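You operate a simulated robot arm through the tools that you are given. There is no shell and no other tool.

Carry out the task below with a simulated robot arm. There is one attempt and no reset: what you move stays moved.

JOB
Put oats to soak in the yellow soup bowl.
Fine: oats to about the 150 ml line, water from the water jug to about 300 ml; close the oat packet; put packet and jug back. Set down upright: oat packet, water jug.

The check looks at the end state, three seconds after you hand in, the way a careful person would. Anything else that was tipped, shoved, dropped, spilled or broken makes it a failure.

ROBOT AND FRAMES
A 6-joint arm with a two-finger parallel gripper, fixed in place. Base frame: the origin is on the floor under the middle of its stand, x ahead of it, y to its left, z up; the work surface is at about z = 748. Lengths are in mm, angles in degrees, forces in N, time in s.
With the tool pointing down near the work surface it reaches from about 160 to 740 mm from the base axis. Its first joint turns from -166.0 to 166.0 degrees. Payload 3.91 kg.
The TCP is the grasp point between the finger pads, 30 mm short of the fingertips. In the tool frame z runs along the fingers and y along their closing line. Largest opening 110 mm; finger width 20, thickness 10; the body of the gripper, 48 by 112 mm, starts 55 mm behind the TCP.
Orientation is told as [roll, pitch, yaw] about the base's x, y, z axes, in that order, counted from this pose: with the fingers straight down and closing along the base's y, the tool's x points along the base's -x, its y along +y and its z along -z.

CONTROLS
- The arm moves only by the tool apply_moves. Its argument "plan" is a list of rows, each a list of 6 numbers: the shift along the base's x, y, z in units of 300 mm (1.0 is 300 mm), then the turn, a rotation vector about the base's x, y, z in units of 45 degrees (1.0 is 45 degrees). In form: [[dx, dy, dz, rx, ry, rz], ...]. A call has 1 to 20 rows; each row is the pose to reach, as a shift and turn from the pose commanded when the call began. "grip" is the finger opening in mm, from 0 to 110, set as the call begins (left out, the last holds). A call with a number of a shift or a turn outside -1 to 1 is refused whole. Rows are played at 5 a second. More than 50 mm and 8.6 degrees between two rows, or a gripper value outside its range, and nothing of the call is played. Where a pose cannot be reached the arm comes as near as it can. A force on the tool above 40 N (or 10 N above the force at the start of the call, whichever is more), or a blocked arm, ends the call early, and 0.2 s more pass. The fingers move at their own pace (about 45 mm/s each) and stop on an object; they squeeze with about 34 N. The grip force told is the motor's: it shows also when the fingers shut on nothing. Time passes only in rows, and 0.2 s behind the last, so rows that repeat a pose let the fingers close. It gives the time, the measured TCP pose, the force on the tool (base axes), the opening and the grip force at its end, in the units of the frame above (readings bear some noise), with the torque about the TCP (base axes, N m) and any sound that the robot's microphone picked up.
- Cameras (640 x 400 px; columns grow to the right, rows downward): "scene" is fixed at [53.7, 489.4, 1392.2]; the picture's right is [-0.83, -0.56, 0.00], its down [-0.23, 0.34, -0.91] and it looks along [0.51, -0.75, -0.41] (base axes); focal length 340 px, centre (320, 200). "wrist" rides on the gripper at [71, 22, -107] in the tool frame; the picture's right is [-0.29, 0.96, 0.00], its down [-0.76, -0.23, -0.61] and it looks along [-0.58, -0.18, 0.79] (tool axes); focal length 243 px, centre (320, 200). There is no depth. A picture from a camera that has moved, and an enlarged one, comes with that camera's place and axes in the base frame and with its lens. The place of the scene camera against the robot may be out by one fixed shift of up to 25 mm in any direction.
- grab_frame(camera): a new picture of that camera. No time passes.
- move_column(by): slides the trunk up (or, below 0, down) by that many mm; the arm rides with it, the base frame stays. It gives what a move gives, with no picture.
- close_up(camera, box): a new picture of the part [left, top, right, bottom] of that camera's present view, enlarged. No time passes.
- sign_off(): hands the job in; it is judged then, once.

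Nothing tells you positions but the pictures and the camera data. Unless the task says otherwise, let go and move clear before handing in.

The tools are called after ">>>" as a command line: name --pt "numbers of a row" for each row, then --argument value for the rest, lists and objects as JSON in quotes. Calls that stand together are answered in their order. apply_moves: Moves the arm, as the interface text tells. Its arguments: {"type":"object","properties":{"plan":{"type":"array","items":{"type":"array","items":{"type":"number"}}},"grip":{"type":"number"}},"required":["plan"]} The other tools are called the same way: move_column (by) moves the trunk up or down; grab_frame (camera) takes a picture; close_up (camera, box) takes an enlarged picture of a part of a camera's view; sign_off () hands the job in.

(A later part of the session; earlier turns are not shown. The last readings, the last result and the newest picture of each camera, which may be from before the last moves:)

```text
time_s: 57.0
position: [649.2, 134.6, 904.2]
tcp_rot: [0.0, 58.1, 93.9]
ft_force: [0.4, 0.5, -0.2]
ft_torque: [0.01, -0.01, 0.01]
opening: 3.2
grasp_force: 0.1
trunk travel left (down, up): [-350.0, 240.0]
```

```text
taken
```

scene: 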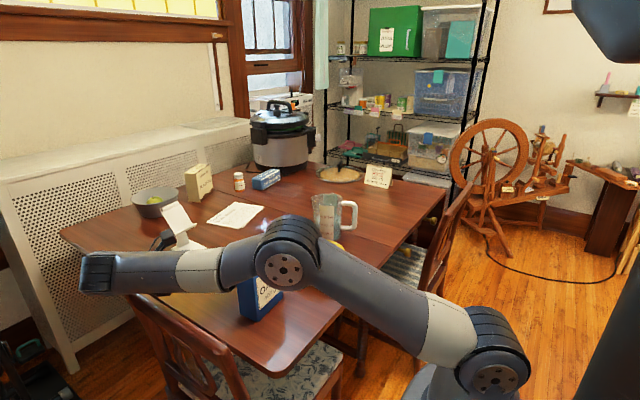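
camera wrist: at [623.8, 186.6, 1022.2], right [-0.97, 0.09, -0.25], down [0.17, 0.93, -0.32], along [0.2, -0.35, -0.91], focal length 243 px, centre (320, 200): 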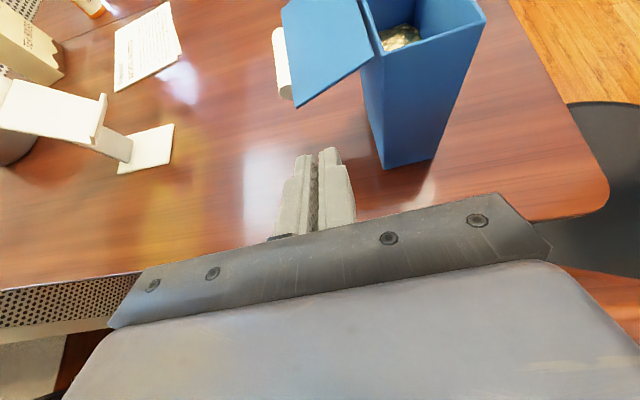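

The rod is lined up. I'll slide it in under the lid along its own axis.

>>> apply_moves --pt "0.006 -0.085 -0.053 0 0 0" --pt "0.012 -0.17 -0.106 0 0 0" --pt "0.0177 -0.2537 -0.158 0 0 0" --pt "0.0177 -0.2537 -0.158 0 0 0" --grip 0

>>> grab_frame --camera "wrist"

>>> close_up --camera "scene" --box '[180, 210, 320, 330]'

```text
time_s: 58.0
position: [654.0, 57.2, 859.9]
tcp_rot: [-0.1, 58.0, 93.9]
ft_force: [-0.9, 0.9, 0.0]
ft_torque: [-0.01, -0.01, -0.03]
opening: 0.0
grasp_force: 34.0
trunk travel left (down, up): [-350.0, 240.0]
```

```text
taken
camera wrist: at [628.5, 108.1, 977.4], right [-0.97, 0.09, -0.25], down [0.17, 0.93, -0.32], along [0.2, -0.35, -0.91], focal length 243 px, centre (320, 200)
```

wrist: 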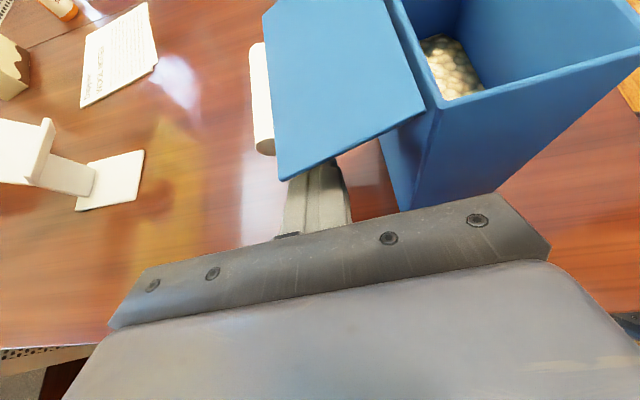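

```text
3.33 times, centred on (250, 270) of scene
camera zoom: at [53.7, 489.4, 1392.2], right [-0.83, -0.56, 0.0], down [-0.23, 0.34, -0.91], along [0.51, -0.75, -0.41], focal length 1135 px, centre (553, -33)
```

zoom: 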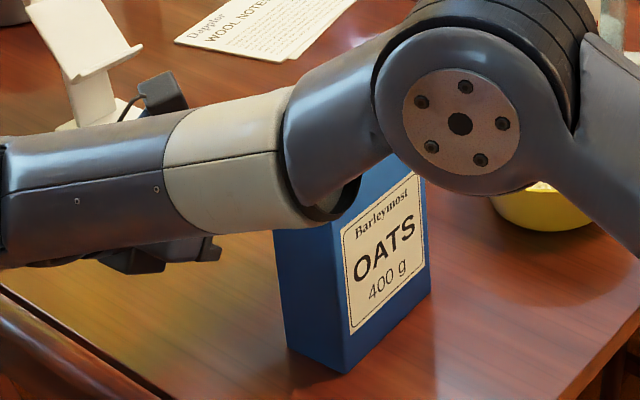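

The rod is under the lid's +y edge. I'll lift along the hinge arc to just short of vertical.

>>> apply_moves --pt "-0.0033 0 0.046 0 0 0" --pt "-0.0067 0 0.08 0 0 0" --pt "-0.01 -0.0007 0.1127 0 0 0" --pt "-0.0083 -0.0007 0.14 0 0 0" --pt "-0.0083 -0.0007 0.166 0 0 0" --pt "-0.0233 -0.0017 0.218 0 0 0" --pt "-0.0567 -0.004 0.2613 0 0 0" --pt "-0.0567 -0.004 0.2613 0 0 0"

>>> grab_frame --camera "wrist"

>>> close_up --camera "scene" --box '[180, 180, 320, 330]'

```text
time_s: 59.8
position: [633.8, 54.4, 937.8]
tcp_rot: [0.0, 58.1, 93.9]
ft_force: [0.6, -0.1, 0.1]
ft_torque: [-0.04, -0.01, -0.02]
opening: 0.1
grasp_force: 34.3
trunk travel left (down, up): [-350.0, 240.0]
```

```text
taken
camera wrist: at [609.9, 106.5, 1054.3], right [-0.97, 0.09, -0.25], down [0.17, 0.93, -0.32], along [0.2, -0.35, -0.91], focal length 243 px, centre (320, 200)
```

wrist: 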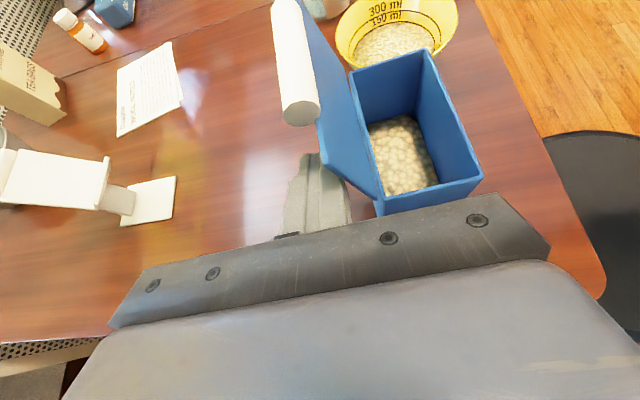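

```text
2.67 times, centred on (250, 255) of scene
camera zoom: at [53.7, 489.4, 1392.2], right [-0.83, -0.56, 0.0], down [-0.23, 0.34, -0.91], along [0.51, -0.75, -0.41], focal length 908 px, centre (507, 53)
```

zoom: 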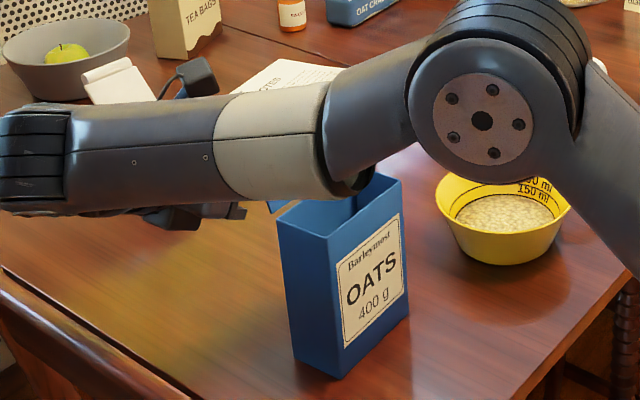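

The lid is at about 65°. I'll continue over vertical.

>>> apply_moves --pt "-0.0217 -0.0015 0.018 0 0 0" --pt "-0.0433 -0.003 0.03 0 0 0" --pt "-0.07 -0.005 0.04 0 0 0" --pt "-0.0967 -0.007 0.0433 0 0 0" --pt "-0.1233 -0.0087 0.0433 0 0 0" --pt "-0.1233 -0.0087 0.0433 0 0 0"

>>> grab_frame --camera "wrist"

>>> close_up --camera "scene" --box '[180, 180, 320, 330]'

```text
time_s: 61.1
position: [598.2, 52.9, 949.4]
tcp_rot: [0.0, 58.0, 93.9]
ft_force: [-0.5, 0.0, -0.1]
ft_torque: [0.05, -0.01, 0.01]
opening: 0.0
grasp_force: 34.2
trunk travel left (down, up): [-350.0, 240.0]
```

```text
taken
camera wrist: at [574.0, 104.3, 1068.3], right [-0.97, 0.09, -0.25], down [0.17, 0.93, -0.32], along [0.2, -0.35, -0.91], focal length 243 px, centre (320, 200)
```

wrist: 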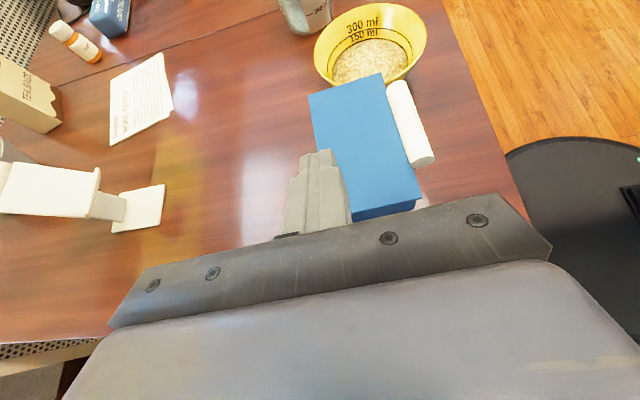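

```text
2.67 times, centred on (250, 255) of scene
camera zoom: at [53.7, 489.4, 1392.2], right [-0.83, -0.56, 0.0], down [-0.23, 0.34, -0.91], along [0.51, -0.75, -0.41], focal length 908 px, centre (507, 53)
```

zoom: 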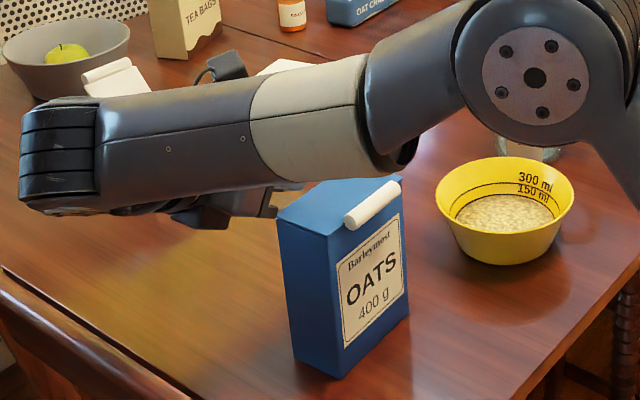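

The lid dropped closed by itself. I'll press lightly on its front with the fingertips to be sure it's fully seated.

>>> apply_moves --pt "-0.06 -0.02 0.01 0 0 0" --pt "-0.12 -0.05 0.01 0 0 0" --pt "-0.12 -0.05 -0.01 0 0 0" --pt "-0.12 -0.05 -0.02 0 0 0" --pt "-0.12 -0.05 -0.03 0 0 0"

>>> close_up --camera "wrist" --box '[240, 80, 440, 240]'

```text
time_s: 62.4
position: [563.4, 37.7, 942.1]
tcp_rot: [-0.1, 58.0, 93.8]
ft_force: [0.2, -0.2, -0.2]
ft_torque: [-0.03, 0.0, -0.03]
opening: 0.0
grasp_force: 34.0
trunk travel left (down, up): [-350.0, 240.0]
```

```text
2.50 times, centred on (340, 160) of wrist
camera zoom: at [538.0, 88.9, 1059.6], right [-0.97, 0.09, -0.25], down [0.17, 0.93, -0.32], along [0.2, -0.35, -0.91], focal length 606 px, centre (270, 300)
```

zoom: 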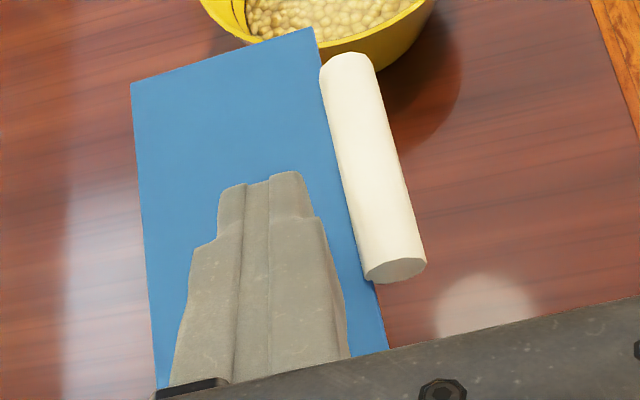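

>>> apply_moves --pt "0 0 -0.008 0 0 0" --pt "0 0 -0.016 0 0 0" --pt "0 0 -0.016 0 0 0"

>>> apply_moves --pt "0 0 -0.005 0 0 0" --pt "0 0 -0.01 0 0 0" --pt "0 0 -0.01 0 0 0"

```text
time_s: 63.1
position: [561.7, 35.6, 936.3]
tcp_rot: [0.0, 58.0, 94.1]
ft_force: [0.8, -0.4, 0.3]
ft_torque: [-0.02, 0.01, 0.01]
opening: 0.0
grasp_force: 34.2
trunk travel left (down, up): [-350.0, 240.0]
```

```text
time_s: 64.0
position: [563.4, 35.7, 935.5]
tcp_rot: [-0.2, 58.0, 93.8]
ft_force: [1.2, 1.5, 13.1]
ft_torque: [-0.23, -0.04, 0.05]
opening: 0.2
grasp_force: 33.6
trunk travel left (down, up): [-350.0, 240.0]
```

I pressed with about 13 N and the lid is firmly seated at rim height. I'll rise straight up and check the packet and bowl.

>>> apply_moves --pt "0 0 0.03 0 0 0" --pt "0 0 0.12 0 0 0" --pt "0 0 0.27 0 0 0" --pt "0 0 0.42 0 0 0" --pt "0 0 0.57 0 0 0"

>>> close_up --camera "scene" --box '[225, 180, 385, 330]'

>>> grab_frame --camera "wrist"

>>> grab_frame --camera "scene"

```text
time_s: 65.2
position: [561.2, 35.5, 1103.2]
tcp_rot: [0.1, 58.0, 94.0]
ft_force: [0.2, -0.2, 0.5]
ft_torque: [0.0, 0.02, 0.0]
opening: 0.3
grasp_force: 33.7
trunk travel left (down, up): [-350.0, 240.0]
```

```text
2.67 times, centred on (305, 255) of scene
camera zoom: at [53.7, 489.4, 1392.2], right [-0.83, -0.56, 0.0], down [-0.23, 0.34, -0.91], along [0.51, -0.75, -0.41], focal length 908 px, centre (360, 53)
```

zoom: 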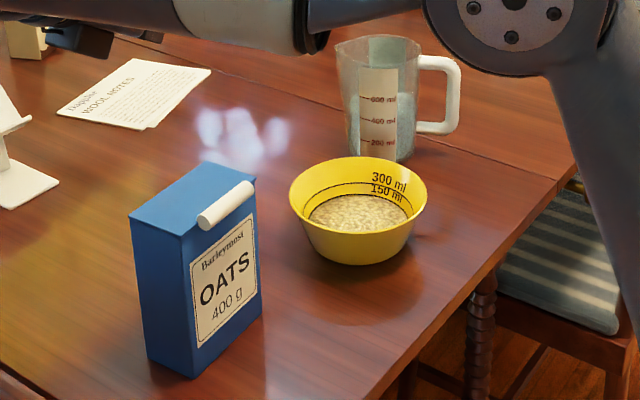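

```text
taken
camera wrist: at [535.8, 87.3, 1222.0], right [-0.97, 0.09, -0.25], down [0.17, 0.93, -0.32], along [0.2, -0.35, -0.91], focal length 243 px, centre (320, 200)
```

wrist: 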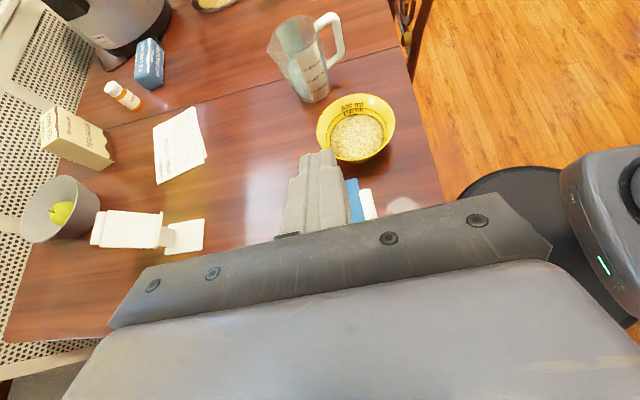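

```text
taken
```

scene: 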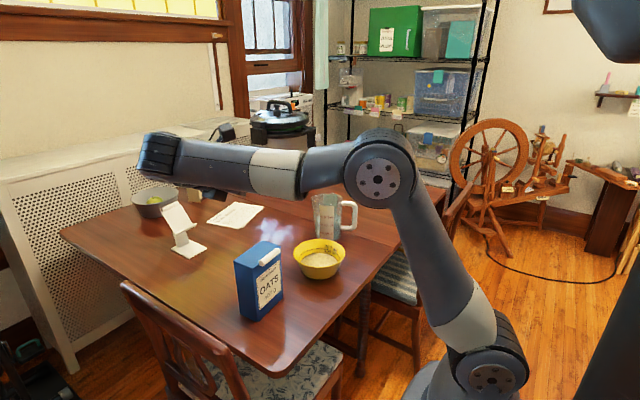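

The packet is closed and back in its place, and the bowl sits on the 150 line. Now for the jug: I'll look closely at its handle and at the second chair nearby.

>>> close_up --camera "wrist" --box '[230, 0, 450, 140]'

>>> close_up --camera "scene" --box '[300, 150, 500, 310]'

```text
2.86 times, centred on (340, 70) of wrist
camera zoom: at [535.8, 87.3, 1222.0], right [-0.97, 0.09, -0.25], down [0.17, 0.93, -0.32], along [0.2, -0.35, -0.91], focal length 693 px, centre (263, 571)
```

zoom: 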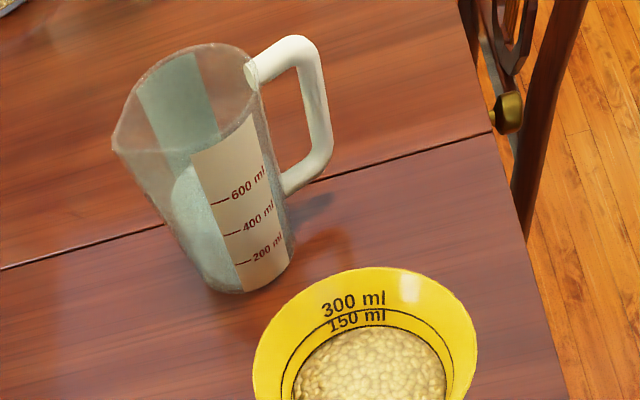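

```text
2.50 times, centred on (400, 230) of scene
camera zoom: at [53.7, 489.4, 1392.2], right [-0.83, -0.56, 0.0], down [-0.23, 0.34, -0.91], along [0.51, -0.75, -0.41], focal length 851 px, centre (120, 125)
```

zoom: 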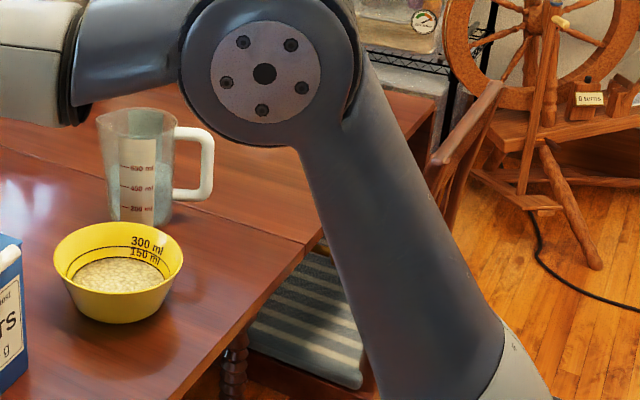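

The jug is near (624, -388) with its rim around z≈905, and the handle points toward about (-0.95, -0.31) with its grip bar near (543, -414). I'll swing the tool back to vertical, yaw it to about 18° and move to a viewing pose near the handle.

>>> apply_moves --pt "0 0 0 0.17 0.0119 0" --pt "0 0 0 0.34 0.0238 0" --pt "0 0 0 0.51 0.0357 0" --pt "0 0 0 0.68 0.0476 0" --pt "0 0 0 0.85 0.0595 0" --pt "0 0 0 0.9976 0.0698 0" --grip 60

>>> apply_moves --pt "0 -0.03 0 0.144 0.01 0" --pt "0 -0.06 0 0.2882 0.0202 0" --pt "-0.05 -0.15 0 0.2882 0.0202 0" --pt "-0.1 -0.28 0 0.2882 0.0202 0" --pt "-0.15 -0.41 0 0.2882 0.0202 0" --pt "-0.2 -0.54 0 0.2882 0.0202 0"

>>> apply_moves --pt "0 -0.08 0 0 0 -0.17" --pt "0 -0.16 0 0 0 -0.34" --pt "0 -0.24 0 0 0 -0.51" --pt "0 -0.32 0 0 0 -0.68" --pt "0 -0.4 0 0 0 -0.85"

>>> apply_moves --pt "-0.02 -0.08 0 0 0 -0.17" --pt "-0.04 -0.16 0 0 0 -0.34" --pt "-0.06 -0.2 0 0 0 -0.51" --pt "-0.08 -0.25 0 0 0 -0.68" --pt "-0.1 -0.27 0 0 0 -0.84"

>>> grab_frame --camera "wrist"

>>> grab_frame --camera "scene"

```text
time_s: 66.5
position: [562.2, 36.8, 1105.2]
tcp_rot: [0.0, 12.9, 94.0]
ft_force: [0.2, 0.3, 0.5]
ft_torque: [-0.03, 0.01, -0.01]
opening: 60.1
grasp_force: 0.0
trunk travel left (down, up): [-350.0, 240.0]
```

```text
time_s: 68.0
position: [503.0, -124.3, 1105.3]
tcp_rot: [0.2, 0.1, 93.9]
ft_force: [0.9, 0.4, 0.8]
ft_torque: [-0.01, 0.01, 0.01]
opening: 60.1
grasp_force: 0.0
trunk travel left (down, up): [-350.0, 240.0]
```

```text
time_s: 69.2
position: [502.7, -247.1, 1103.7]
tcp_rot: [0.0, 0.0, 55.5]
ft_force: [0.1, -0.3, -0.2]
ft_torque: [-0.03, -0.01, -0.03]
opening: 59.9
grasp_force: 0.0
trunk travel left (down, up): [-350.0, 240.0]
```

```text
time_s: 70.3
position: [472.8, -325.8, 1104.3]
tcp_rot: [0.0, -0.1, 17.7]
ft_force: [1.0, 0.1, -0.1]
ft_torque: [0.02, 0.01, 0.03]
opening: 59.8
grasp_force: 0.0
trunk travel left (down, up): [-350.0, 240.0]
```

```text
taken
camera wrist: at [398.7, -327.6, 1211.7], right [-0.02, 1.0, 0.0], down [0.79, 0.01, 0.61], along [0.61, 0.01, -0.79], focal length 243 px, centre (320, 200)
```

wrist: 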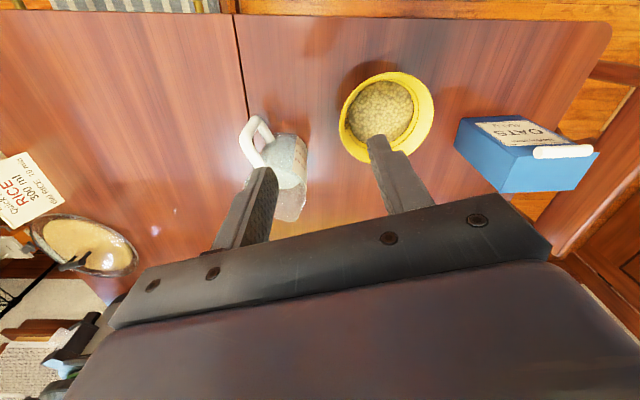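

```text
taken
```

scene: 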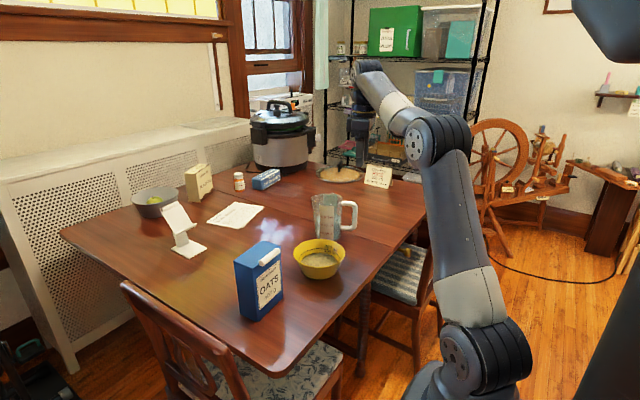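

I have the jug and its handle in view. I'll zoom in for precise geometry.

>>> close_up --camera "wrist" --box '[210, 90, 340, 230]'

>>> close_up --camera "scene" --box '[295, 180, 375, 280]'

```text
2.86 times, centred on (275, 160) of wrist
camera zoom: at [398.7, -327.6, 1211.7], right [-0.02, 1.0, 0.0], down [0.79, 0.01, 0.61], along [0.61, 0.01, -0.79], focal length 693 px, centre (449, 314)
```

zoom: 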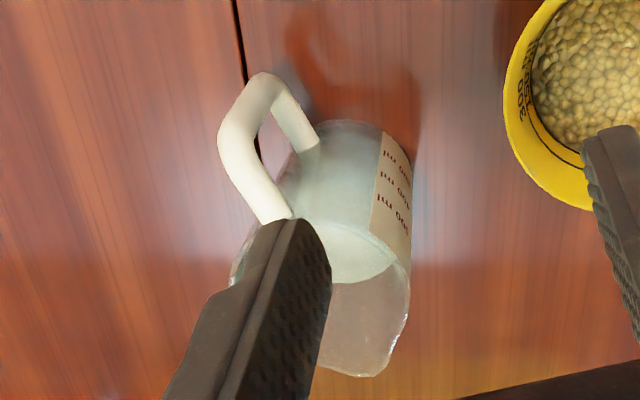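

```text
4.00 times, centred on (335, 230) of scene
camera zoom: at [53.7, 489.4, 1392.2], right [-0.83, -0.56, 0.0], down [-0.23, 0.34, -0.91], along [0.51, -0.75, -0.41], focal length 1362 px, centre (260, 80)
```

zoom: 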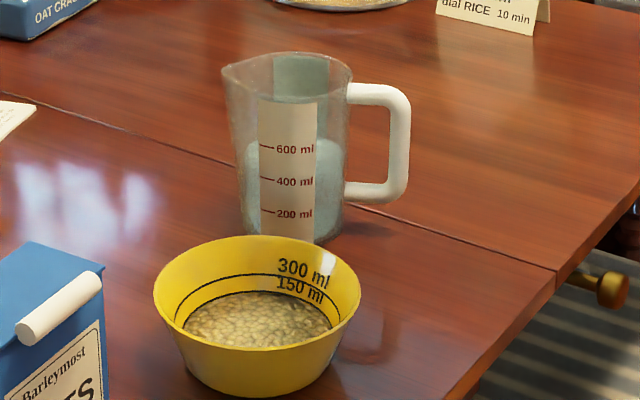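

The handle bar is vertical near (542, -433), z≈812–887, pointing about (-0.83, -0.56) from the jug. A finger hides the rim, so I'll close the fingers and shift a little to see the whole jug top.

>>> apply_moves --pt "0.05 0.1 -0.05 0 0 0" --pt "0.1 0.2 -0.1 0 0 0" --pt "0.1 0.25 -0.15 0 0 0" --pt "0.1 0.25 -0.15 0 0 0" --grip 0

>>> grab_frame --camera "wrist"

>>> close_up --camera "wrist" --box '[120, 80, 320, 240]'

```text
time_s: 71.3
position: [502.5, -252.7, 1060.3]
tcp_rot: [0.0, 0.0, 17.9]
ft_force: [0.7, 0.2, 0.1]
ft_torque: [-0.01, 0.0, -0.02]
opening: 0.0
grasp_force: 27.6
trunk travel left (down, up): [-350.0, 240.0]
```

```text
taken
camera wrist: at [429.5, -252.8, 1167.4], right [-0.02, 1.0, 0.0], down [0.79, 0.01, 0.61], along [0.61, 0.01, -0.79], focal length 243 px, centre (320, 200)
```

wrist: 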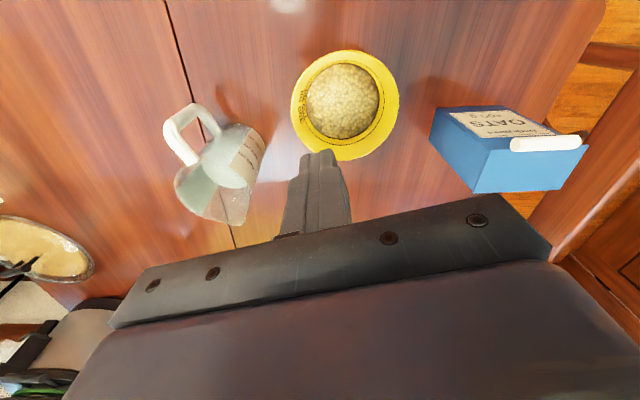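

```text
2.50 times, centred on (220, 160) of wrist
camera zoom: at [429.5, -252.8, 1167.4], right [-0.02, 1.0, 0.0], down [0.79, 0.01, 0.61], along [0.61, 0.01, -0.79], focal length 606 px, centre (570, 300)
```

zoom: 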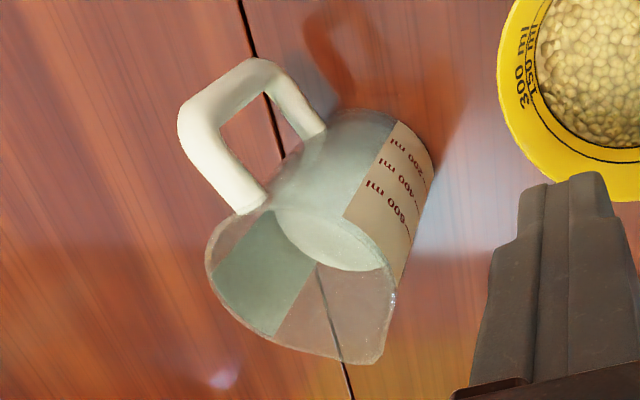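

This view is clean. The bar is at (543.5, -432), the jug centre at (618, -393) and the spout tip at about (680, -362), so the jug axis points at azimuth ~27.5°. I'll yaw to match, tilt 25° and move to the pre-grasp point behind and above the handle.

>>> apply_moves --pt "0 -0.13 -0.03 0 0 0.05" --pt "0 -0.26 -0.06 0 0 0.1" --pt "0 -0.4 -0.1 0 0 0.15" --pt "0 -0.54 -0.14 0 0 0.2122" --pt "0.0017 -0.6713 -0.17 0 0 0.2122" --grip 60

>>> apply_moves --pt "0 0 -0.05 0.0642 -0.1232 0" --pt "0 0 -0.1 0.1283 -0.2464 0" --pt "0 0 -0.15 0.1925 -0.3696 0" --pt "0 0 -0.2 0.2567 -0.4928 0" --pt "0 0 -0.218 0.2567 -0.4928 0" --pt "0 0 -0.218 0.2567 -0.4928 0"

>>> grab_frame --camera "wrist"

>>> grab_frame --camera "scene"

```text
time_s: 72.5
position: [499.4, -446.7, 1010.0]
tcp_rot: [0.0, -0.1, 27.5]
ft_force: [0.2, -0.2, 1.3]
ft_torque: [-0.02, -0.05, -0.03]
opening: 59.8
grasp_force: 0.1
out of reach, approached as far as the arm can: row 5
trunk travel left (down, up): [-350.0, 240.0]
```

```text
time_s: 74.0
position: [499.8, -449.6, 943.8]
tcp_rot: [0.1, -25.1, 27.4]
ft_force: [-0.5, 1.9, -0.3]
ft_torque: [-0.01, 0.0, 0.0]
opening: 59.9
grasp_force: 0.1
trunk travel left (down, up): [-350.0, 240.0]
```

```text
taken
camera wrist: at [393.0, -480.2, 1010.7], right [-0.21, 0.97, 0.12], down [0.49, -0.01, 0.87], along [0.85, 0.24, -0.47], focal length 243 px, centre (320, 200)
```

wrist: 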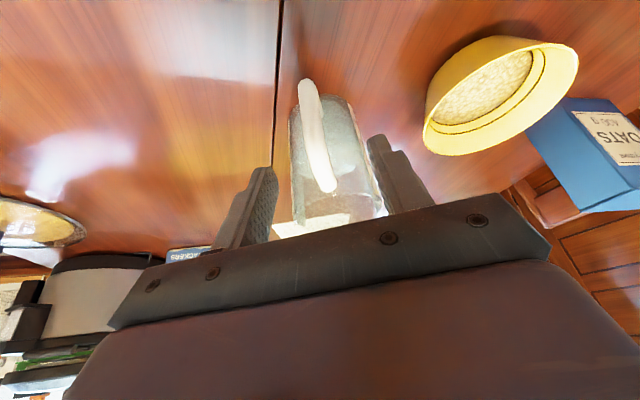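

```text
taken
```

scene: 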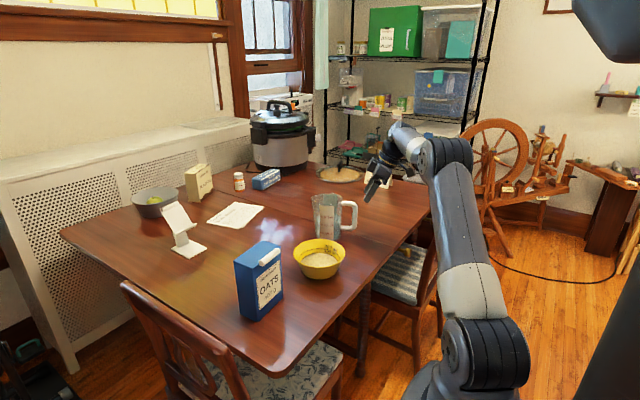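

The handle sits edge-on between the open fingers. I'll zoom in to check lateral alignment.

>>> close_up --camera "wrist" --box '[230, 70, 410, 220]'

```text
2.67 times, centred on (320, 145) of wrist
camera zoom: at [393.0, -480.2, 1010.7], right [-0.21, 0.97, 0.12], down [0.49, -0.01, 0.87], along [0.85, 0.24, -0.47], focal length 647 px, centre (320, 347)
```

zoom: 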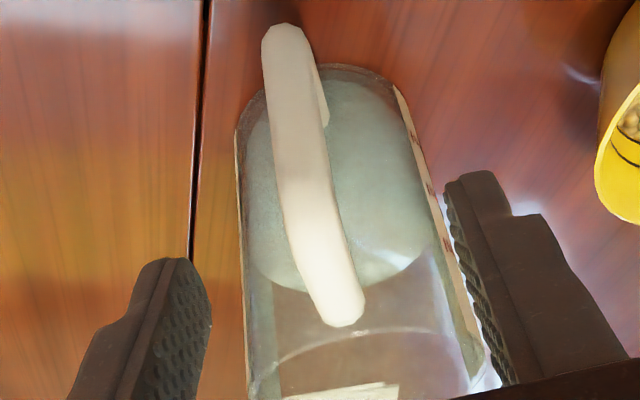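

The bar is about 7 mm to the left of the tool axis. I'll correct that laterally while closing to 60 mm from the grasp point.

>>> apply_moves --pt "0.02 -0.01 -0.03 0 0 0" --pt "0.04 -0.004 -0.075 0 0 0" --pt "0.0623 0.006 -0.121 0 0 0" --pt "0.0623 0.006 -0.121 0 0 0" --grip 60

>>> close_up --camera "wrist" --box '[230, 70, 410, 220]'

>>> close_up --camera "scene" --box '[295, 150, 425, 260]'

```text
time_s: 75.0
position: [520.3, -447.4, 906.7]
tcp_rot: [0.0, -25.0, 27.5]
ft_force: [0.0, -0.3, 0.0]
ft_torque: [0.01, 0.0, 0.02]
opening: 60.2
grasp_force: 0.0
trunk travel left (down, up): [-350.0, 240.0]
```

```text
2.67 times, centred on (320, 145) of wrist
camera zoom: at [412.5, -478.8, 973.6], right [-0.21, 0.97, 0.12], down [0.49, -0.01, 0.87], along [0.85, 0.24, -0.47], focal length 647 px, centre (320, 347)
```

zoom: 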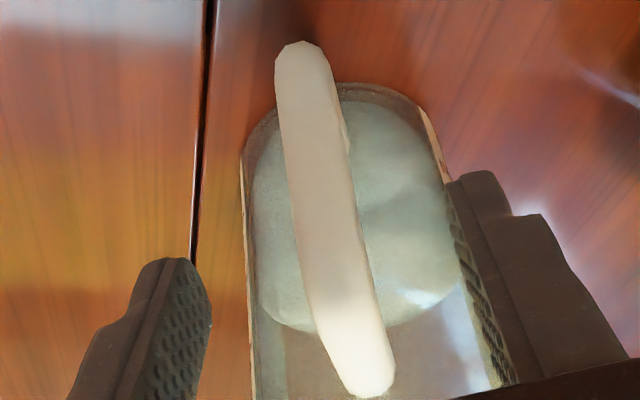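

```text
3.64 times, centred on (360, 205) of scene
camera zoom: at [53.7, 489.4, 1392.2], right [-0.83, -0.56, 0.0], down [-0.23, 0.34, -0.91], along [0.51, -0.75, -0.41], focal length 1238 px, centre (174, 182)
```

zoom: 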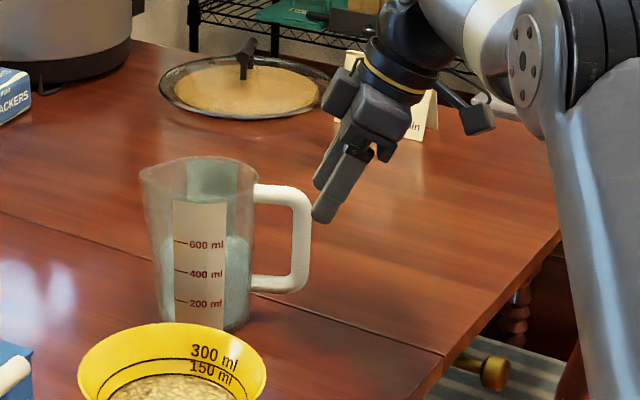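

Alignment is good. I'll slide the fingers down around the handle bar.

>>> apply_moves --pt "0.02 0.01 -0.055 0 0 0" --pt "0.04 0.02 -0.11 0 0 0" --pt "0.06 0.03 -0.165 0 0 0" --pt "0.075 0.039 -0.208 0 0 0" --pt "0.075 0.039 -0.208 0 0 0" --grip 60

>>> grab_frame --camera "wrist"

>>> close_up --camera "scene" --box '[295, 150, 425, 260]'

```text
time_s: 76.2
position: [541.9, -435.8, 844.6]
tcp_rot: [-0.1, -25.0, 27.5]
ft_force: [-0.4, 0.0, 0.2]
ft_torque: [0.02, 0.04, 0.0]
opening: 60.0
grasp_force: 0.1
trunk travel left (down, up): [-350.0, 240.0]
```

```text
taken
camera wrist: at [434.2, -467.3, 912.0], right [-0.21, 0.97, 0.12], down [0.49, -0.01, 0.87], along [0.85, 0.24, -0.47], focal length 243 px, centre (320, 200)
```

wrist: 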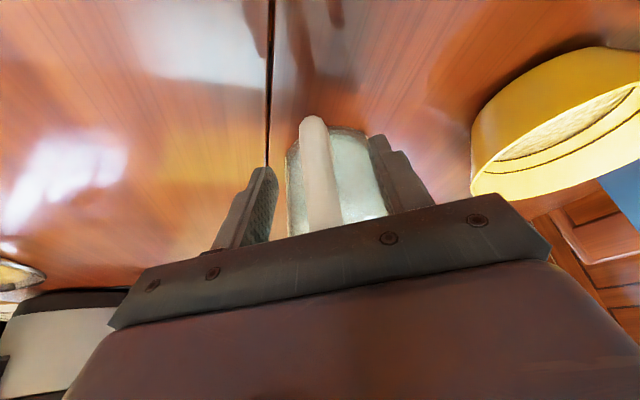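

```text
3.64 times, centred on (360, 205) of scene
camera zoom: at [53.7, 489.4, 1392.2], right [-0.83, -0.56, 0.0], down [-0.23, 0.34, -0.91], along [0.51, -0.75, -0.41], focal length 1238 px, centre (174, 182)
```

zoom: 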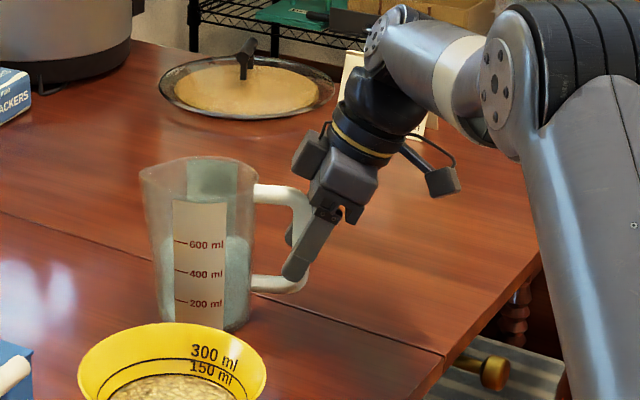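

The fingers straddle the bar but cross it near their tips. I'll move about 6 mm inward for better pad coverage, then close.

>>> apply_moves --pt "0.009 0.0046 0.005 0 0 0" --pt "0.0177 0.0092 0.01 0 0 0" --pt "0.0177 0.0092 0.01 0 0 0" --grip 60

>>> apply_moves --pt "0 0 0 0 0 0" --pt "0 0 0 0 0 0" --pt "0 0 0 0 0 0" --pt "0 0 0 0 0 0" --pt "0 0 0 0 0 0" --grip 0

>>> grab_frame --camera "wrist"

>>> close_up --camera "scene" --box '[295, 150, 425, 260]'

```text
time_s: 77.0
position: [545.2, -433.3, 848.6]
tcp_rot: [-0.1, -25.0, 27.5]
ft_force: [-0.6, 0.2, 0.0]
ft_torque: [0.0, -0.01, -0.02]
opening: 60.2
grasp_force: 0.0
trunk travel left (down, up): [-350.0, 240.0]
```

```text
time_s: 78.2
position: [546.8, -432.9, 847.7]
tcp_rot: [-0.1, -25.0, 27.5]
ft_force: [0.4, -1.0, 0.9]
ft_torque: [-0.29, -0.24, -0.11]
opening: 17.9
grasp_force: 34.0
trunk travel left (down, up): [-350.0, 240.0]
```

```text
taken
camera wrist: at [439.3, -464.5, 915.6], right [-0.21, 0.97, 0.12], down [0.49, -0.01, 0.87], along [0.85, 0.24, -0.47], focal length 243 px, centre (320, 200)
```

wrist: 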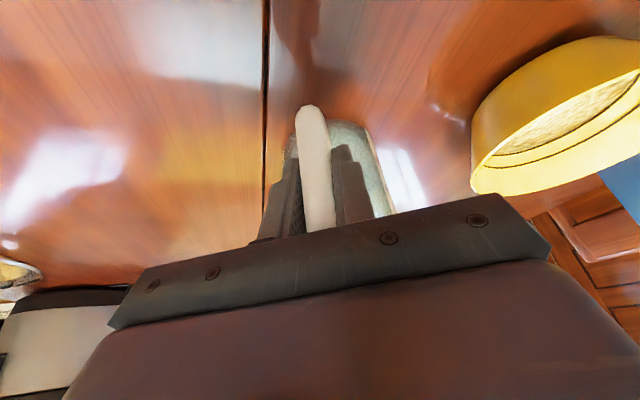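

```text
3.64 times, centred on (360, 205) of scene
camera zoom: at [53.7, 489.4, 1392.2], right [-0.83, -0.56, 0.0], down [-0.23, 0.34, -0.91], along [0.51, -0.75, -0.41], focal length 1238 px, centre (174, 182)
```

zoom: 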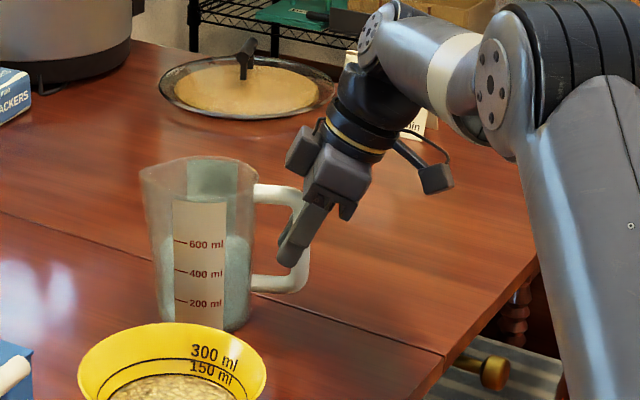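

Gripped on the bar (17.9 mm wide, 34 N) and the jug hasn't shifted. I'll lift just 8 mm and check that it doesn't rotate in the grip.

>>> apply_moves --pt "0 0 0.007 0 0 0" --pt "0 0 0.017 0 0 0" --pt "0 0 0.027 0 0 0" --pt "0 0 0.027 0 0 0" --pt "0 0 0.027 0 0 0"

>>> close_up --camera "scene" --box '[295, 150, 425, 260]'

>>> grab_frame --camera "wrist"

```text
time_s: 79.3
position: [547.3, -431.8, 855.2]
tcp_rot: [0.1, -25.0, 27.5]
ft_force: [0.8, -0.8, -5.2]
ft_torque: [-0.17, 0.35, 0.03]
opening: 18.1
grasp_force: 34.0
trunk travel left (down, up): [-350.0, 240.0]
```

```text
3.64 times, centred on (360, 205) of scene
camera zoom: at [53.7, 489.4, 1392.2], right [-0.83, -0.56, 0.0], down [-0.23, 0.34, -0.91], along [0.51, -0.75, -0.41], focal length 1238 px, centre (174, 182)
```

zoom: 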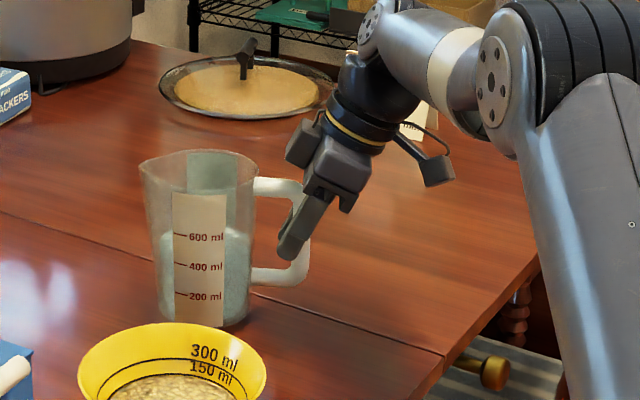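

```text
taken
camera wrist: at [439.5, -464.3, 923.3], right [-0.21, 0.97, 0.12], down [0.49, -0.01, 0.87], along [0.85, 0.24, -0.47], focal length 243 px, centre (320, 200)
```

wrist: 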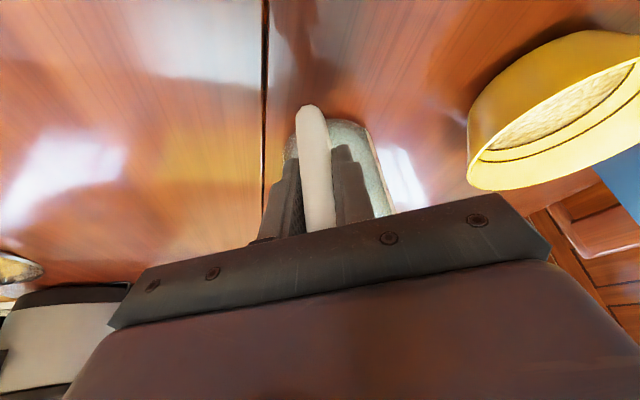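

It lifted level with no visible rotation. I'll lift 40 mm more and recheck.

>>> apply_moves --pt "0 0 0.02 0 0 0" --pt "0 0 0.05 0 0 0" --pt "0 0 0.08 0 0 0" --pt "0 0 0.11 0 0 0" --pt "0 0 0.133 0 0 0" --pt "0 0 0.133 0 0 0"

>>> close_up --camera "scene" --box '[295, 140, 425, 250]'

```text
time_s: 80.8
position: [546.3, -432.4, 895.9]
tcp_rot: [0.1, -25.0, 27.4]
ft_force: [0.7, 0.2, -4.5]
ft_torque: [-0.16, 0.34, 0.01]
opening: 17.6
grasp_force: 34.1
trunk travel left (down, up): [-350.0, 240.0]
```

```text
3.64 times, centred on (360, 195) of scene
camera zoom: at [53.7, 489.4, 1392.2], right [-0.83, -0.56, 0.0], down [-0.23, 0.34, -0.91], along [0.51, -0.75, -0.41], focal length 1238 px, centre (174, 218)
```

zoom: 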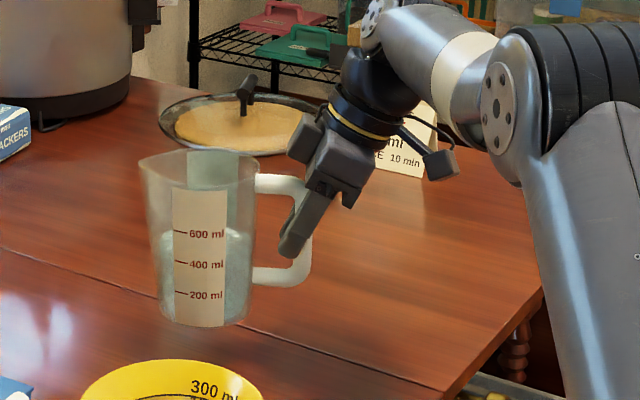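

The jug holds level at about 5 N, and the water reads about 640 ml. I'll carry it clear of the bowl rim, its base about 40 mm higher, to the robot side of the bowl with the spout aimed at it.

>>> apply_moves --pt "-0.03 0.01 0.04 0 0 0" --pt "-0.087 0.027 0.113 0 0 0" --pt "-0.15 0.07 0.18 0 0 0" --pt "-0.22 0.127 0.197 0 0 0" --pt "-0.3 0.185 0.197 0 0 0" --pt "-0.387 0.243 0.197 0 0 0" --pt "-0.47 0.31 0.197 0 0 0" --pt "-0.55 0.38 0.197 0 0 0" --pt "-0.585 0.41 0.197 0 0 0" --pt "-0.6 0.423 0.197 0 0 0" --pt "-0.6 0.423 0.197 0 0 0"

>>> grab_frame --camera "scene"

>>> grab_frame --camera "wrist"

>>> close_up --camera "scene" --box '[280, 150, 440, 290]'

```text
time_s: 83.2
position: [365.2, -305.7, 955.4]
tcp_rot: [-0.1, -25.0, 27.5]
ft_force: [0.5, -0.1, -4.6]
ft_torque: [-0.17, 0.4, 0.0]
opening: 17.8
grasp_force: 34.1
trunk travel left (down, up): [-350.0, 240.0]
```

```text
taken
```

scene: 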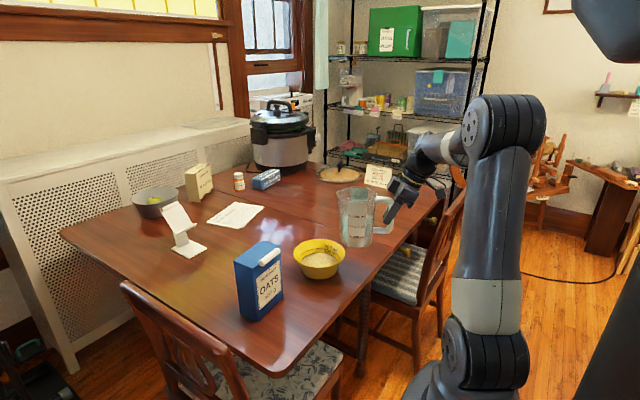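

```text
taken
camera wrist: at [259.2, -336.8, 1023.1], right [-0.21, 0.97, 0.12], down [0.49, -0.01, 0.87], along [0.85, 0.24, -0.47], focal length 243 px, centre (320, 200)
```

wrist: 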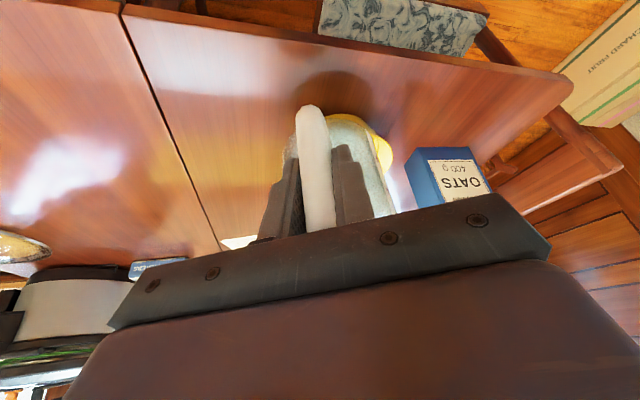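

```text
2.86 times, centred on (360, 220) of scene
camera zoom: at [53.7, 489.4, 1392.2], right [-0.83, -0.56, 0.0], down [-0.23, 0.34, -0.91], along [0.51, -0.75, -0.41], focal length 973 px, centre (206, 143)
```

zoom: 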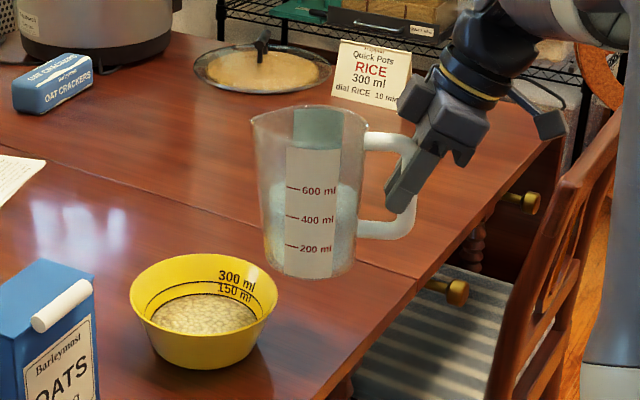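

The scene camera has a clear view of both bowl and jug. I'll tilt to 30°, below where water should start to flow, while lowering slightly.

>>> apply_moves --pt "0 0 -0.02 -0.077 0.1478 0" --pt "0 0 -0.04 -0.154 0.2957 0" --pt "0 0 -0.06 -0.231 0.4435 0" --pt "0 0 -0.08 -0.308 0.5913 0" --pt "0 0 -0.08 -0.308 0.5913 0"

>>> close_up --camera "scene" --box '[280, 150, 440, 290]'

>>> grab_frame --camera "wrist"

```text
time_s: 84.3
position: [366.7, -306.4, 930.5]
tcp_rot: [0.0, 5.0, 27.4]
ft_force: [-0.6, -1.2, -6.0]
ft_torque: [-0.1, 0.24, 0.01]
opening: 17.7
grasp_force: 34.2
trunk travel left (down, up): [-350.0, 240.0]
```

```text
2.86 times, centred on (360, 220) of scene
camera zoom: at [53.7, 489.4, 1392.2], right [-0.83, -0.56, 0.0], down [-0.23, 0.34, -0.91], along [0.51, -0.75, -0.41], focal length 973 px, centre (206, 143)
```

zoom: 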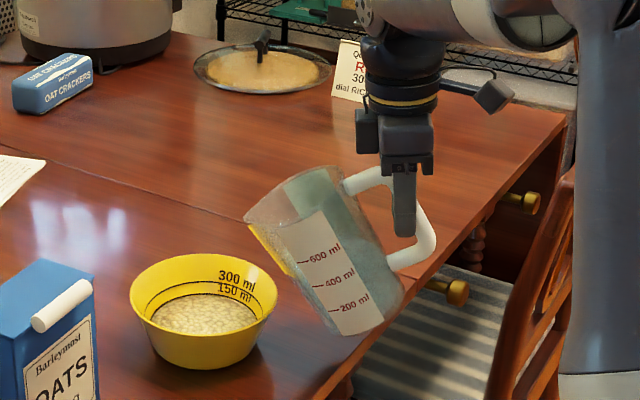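

```text
taken
camera wrist: at [302.3, -314.6, 1044.3], right [-0.18, 0.98, -0.03], down [0.83, 0.17, 0.54], along [0.53, 0.08, -0.84], focal length 243 px, centre (320, 200)
```

wrist: 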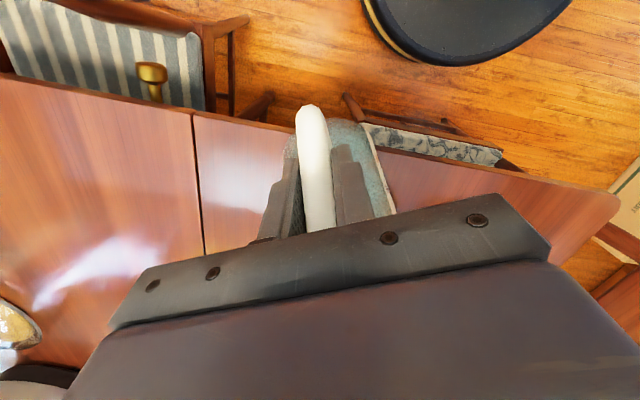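

The jug tilts with the gripper without slipping, and the spout lip sits over the bowl's near half. I'll step to 40°.

>>> apply_moves --pt "0.0125 0.007 -0.01 -0.0513 0.0986 0" --pt "0.025 0.0137 -0.02 -0.1027 0.1971 0" --pt "0.025 0.0137 -0.02 -0.1027 0.1971 0"

>>> close_up --camera "scene" --box '[290, 190, 400, 290]'

```text
time_s: 85.2
position: [373.4, -302.8, 924.6]
tcp_rot: [0.0, 15.0, 27.4]
ft_force: [0.1, -0.7, -4.9]
ft_torque: [-0.07, 0.17, -0.03]
opening: 17.9
grasp_force: 33.6
trunk travel left (down, up): [-350.0, 240.0]
```

```text
4.00 times, centred on (345, 240) of scene
camera zoom: at [53.7, 489.4, 1392.2], right [-0.83, -0.56, 0.0], down [-0.23, 0.34, -0.91], along [0.51, -0.75, -0.41], focal length 1362 px, centre (220, 40)
```

zoom: 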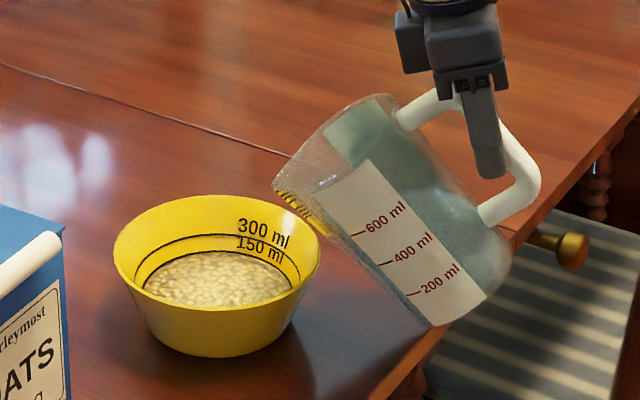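

The water is near the lip. Relative to the bowl the spout looks slightly toward the camera side, so I'll correct about 10 mm laterally and step to 45°.

>>> apply_moves --pt "0.016 -0.01 0.016 0 0 0" --pt "0.0317 -0.0193 0.0167 -0.0513 0.0986 0" --pt "0.0317 -0.0193 0.0167 -0.0513 0.0986 0"

>>> close_up --camera "scene" --box '[290, 190, 400, 290]'

```text
time_s: 86.0
position: [383.0, -307.7, 929.4]
tcp_rot: [0.0, 20.0, 27.5]
ft_force: [0.1, 0.7, -5.7]
ft_torque: [-0.07, 0.2, -0.03]
opening: 17.5
grasp_force: 33.9
trunk travel left (down, up): [-350.0, 240.0]
```

```text
4.00 times, centred on (345, 240) of scene
camera zoom: at [53.7, 489.4, 1392.2], right [-0.83, -0.56, 0.0], down [-0.23, 0.34, -0.91], along [0.51, -0.75, -0.41], focal length 1362 px, centre (220, 40)
```

zoom: 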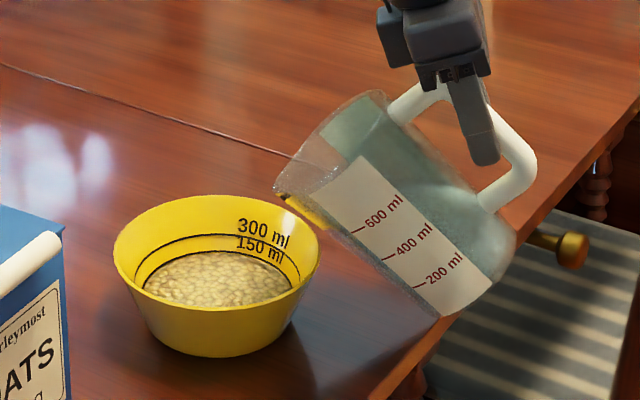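

>>> apply_moves --pt "0.008 0.004 0.0067 -0.0205 0.0394 0" --pt "0.0163 0.0083 0.0133 -0.0411 0.0788 0" --pt "0.0163 0.0083 0.0133 -0.0411 0.0788 0"

>>> close_up --camera "scene" --box '[290, 190, 400, 290]'

```text
time_s: 86.8
position: [388.9, -304.4, 933.4]
tcp_rot: [0.0, 24.0, 27.5]
ft_force: [-0.9, 0.4, -4.9]
ft_torque: [-0.07, 0.1, 0.01]
opening: 17.8
grasp_force: 33.9
trunk travel left (down, up): [-350.0, 240.0]
```

```text
4.00 times, centred on (345, 240) of scene
camera zoom: at [53.7, 489.4, 1392.2], right [-0.83, -0.56, 0.0], down [-0.23, 0.34, -0.91], along [0.51, -0.75, -0.41], focal length 1362 px, centre (220, 40)
```

zoom: 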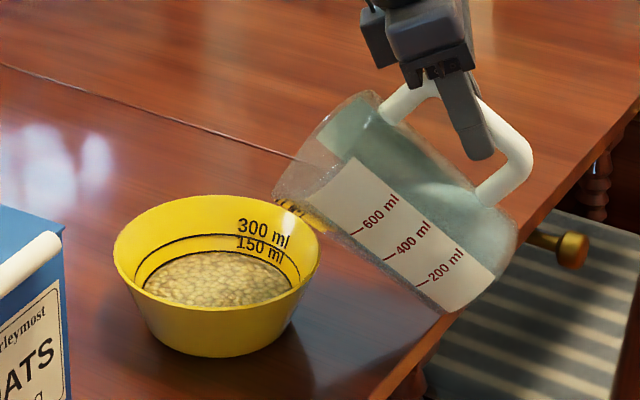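

>>> apply_moves --pt "0.0137 0.007 0.0133 -0.0308 0.0591 0" --pt "0.0137 0.007 0.0133 -0.0308 0.0591 0"

>>> close_up --camera "scene" --box '[290, 190, 400, 290]'

```text
time_s: 87.3
position: [393.2, -302.4, 937.9]
tcp_rot: [0.1, 26.9, 27.6]
ft_force: [-0.2, -0.5, -6.1]
ft_torque: [-0.05, 0.15, 0.03]
opening: 17.9
grasp_force: 33.8
trunk travel left (down, up): [-350.0, 240.0]
```

```text
4.00 times, centred on (345, 240) of scene
camera zoom: at [53.7, 489.4, 1392.2], right [-0.83, -0.56, 0.0], down [-0.23, 0.34, -0.91], along [0.51, -0.75, -0.41], focal length 1362 px, centre (220, 40)
```

zoom: 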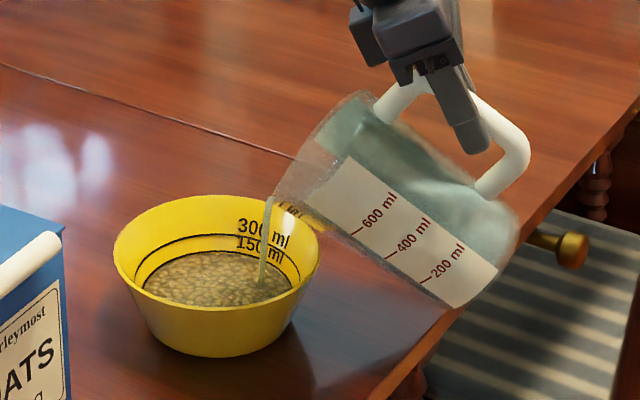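

Water is pouring, and the stream lands inside the bowl. I'll hold and watch the level.

>>> apply_moves --pt "0.01 0.005 0 0 0 0" --pt "0.01 0.005 0 0 0 0"

>>> close_up --camera "scene" --box '[290, 210, 370, 280]'

```text
time_s: 88.0
position: [394.6, -302.4, 938.5]
tcp_rot: [0.1, 26.9, 27.5]
ft_force: [-0.6, 0.2, -5.4]
ft_torque: [-0.01, 0.11, 0.02]
opening: 17.7
grasp_force: 34.1
trunk travel left (down, up): [-350.0, 240.0]
```

```text
5.71 times, centred on (330, 245) of scene
camera zoom: at [53.7, 489.4, 1392.2], right [-0.83, -0.56, 0.0], down [-0.23, 0.34, -0.91], along [0.51, -0.75, -0.41], focal length 1946 px, centre (263, -57)
```

zoom: 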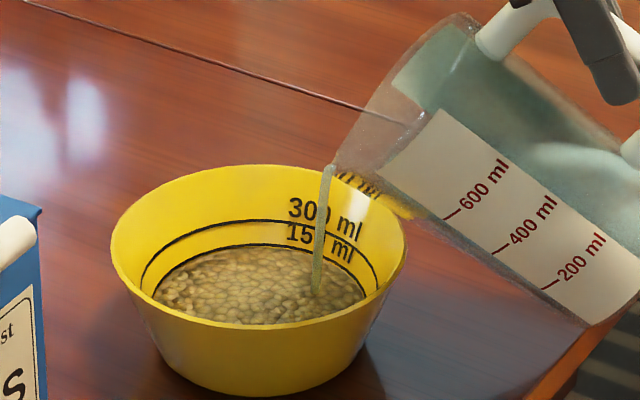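

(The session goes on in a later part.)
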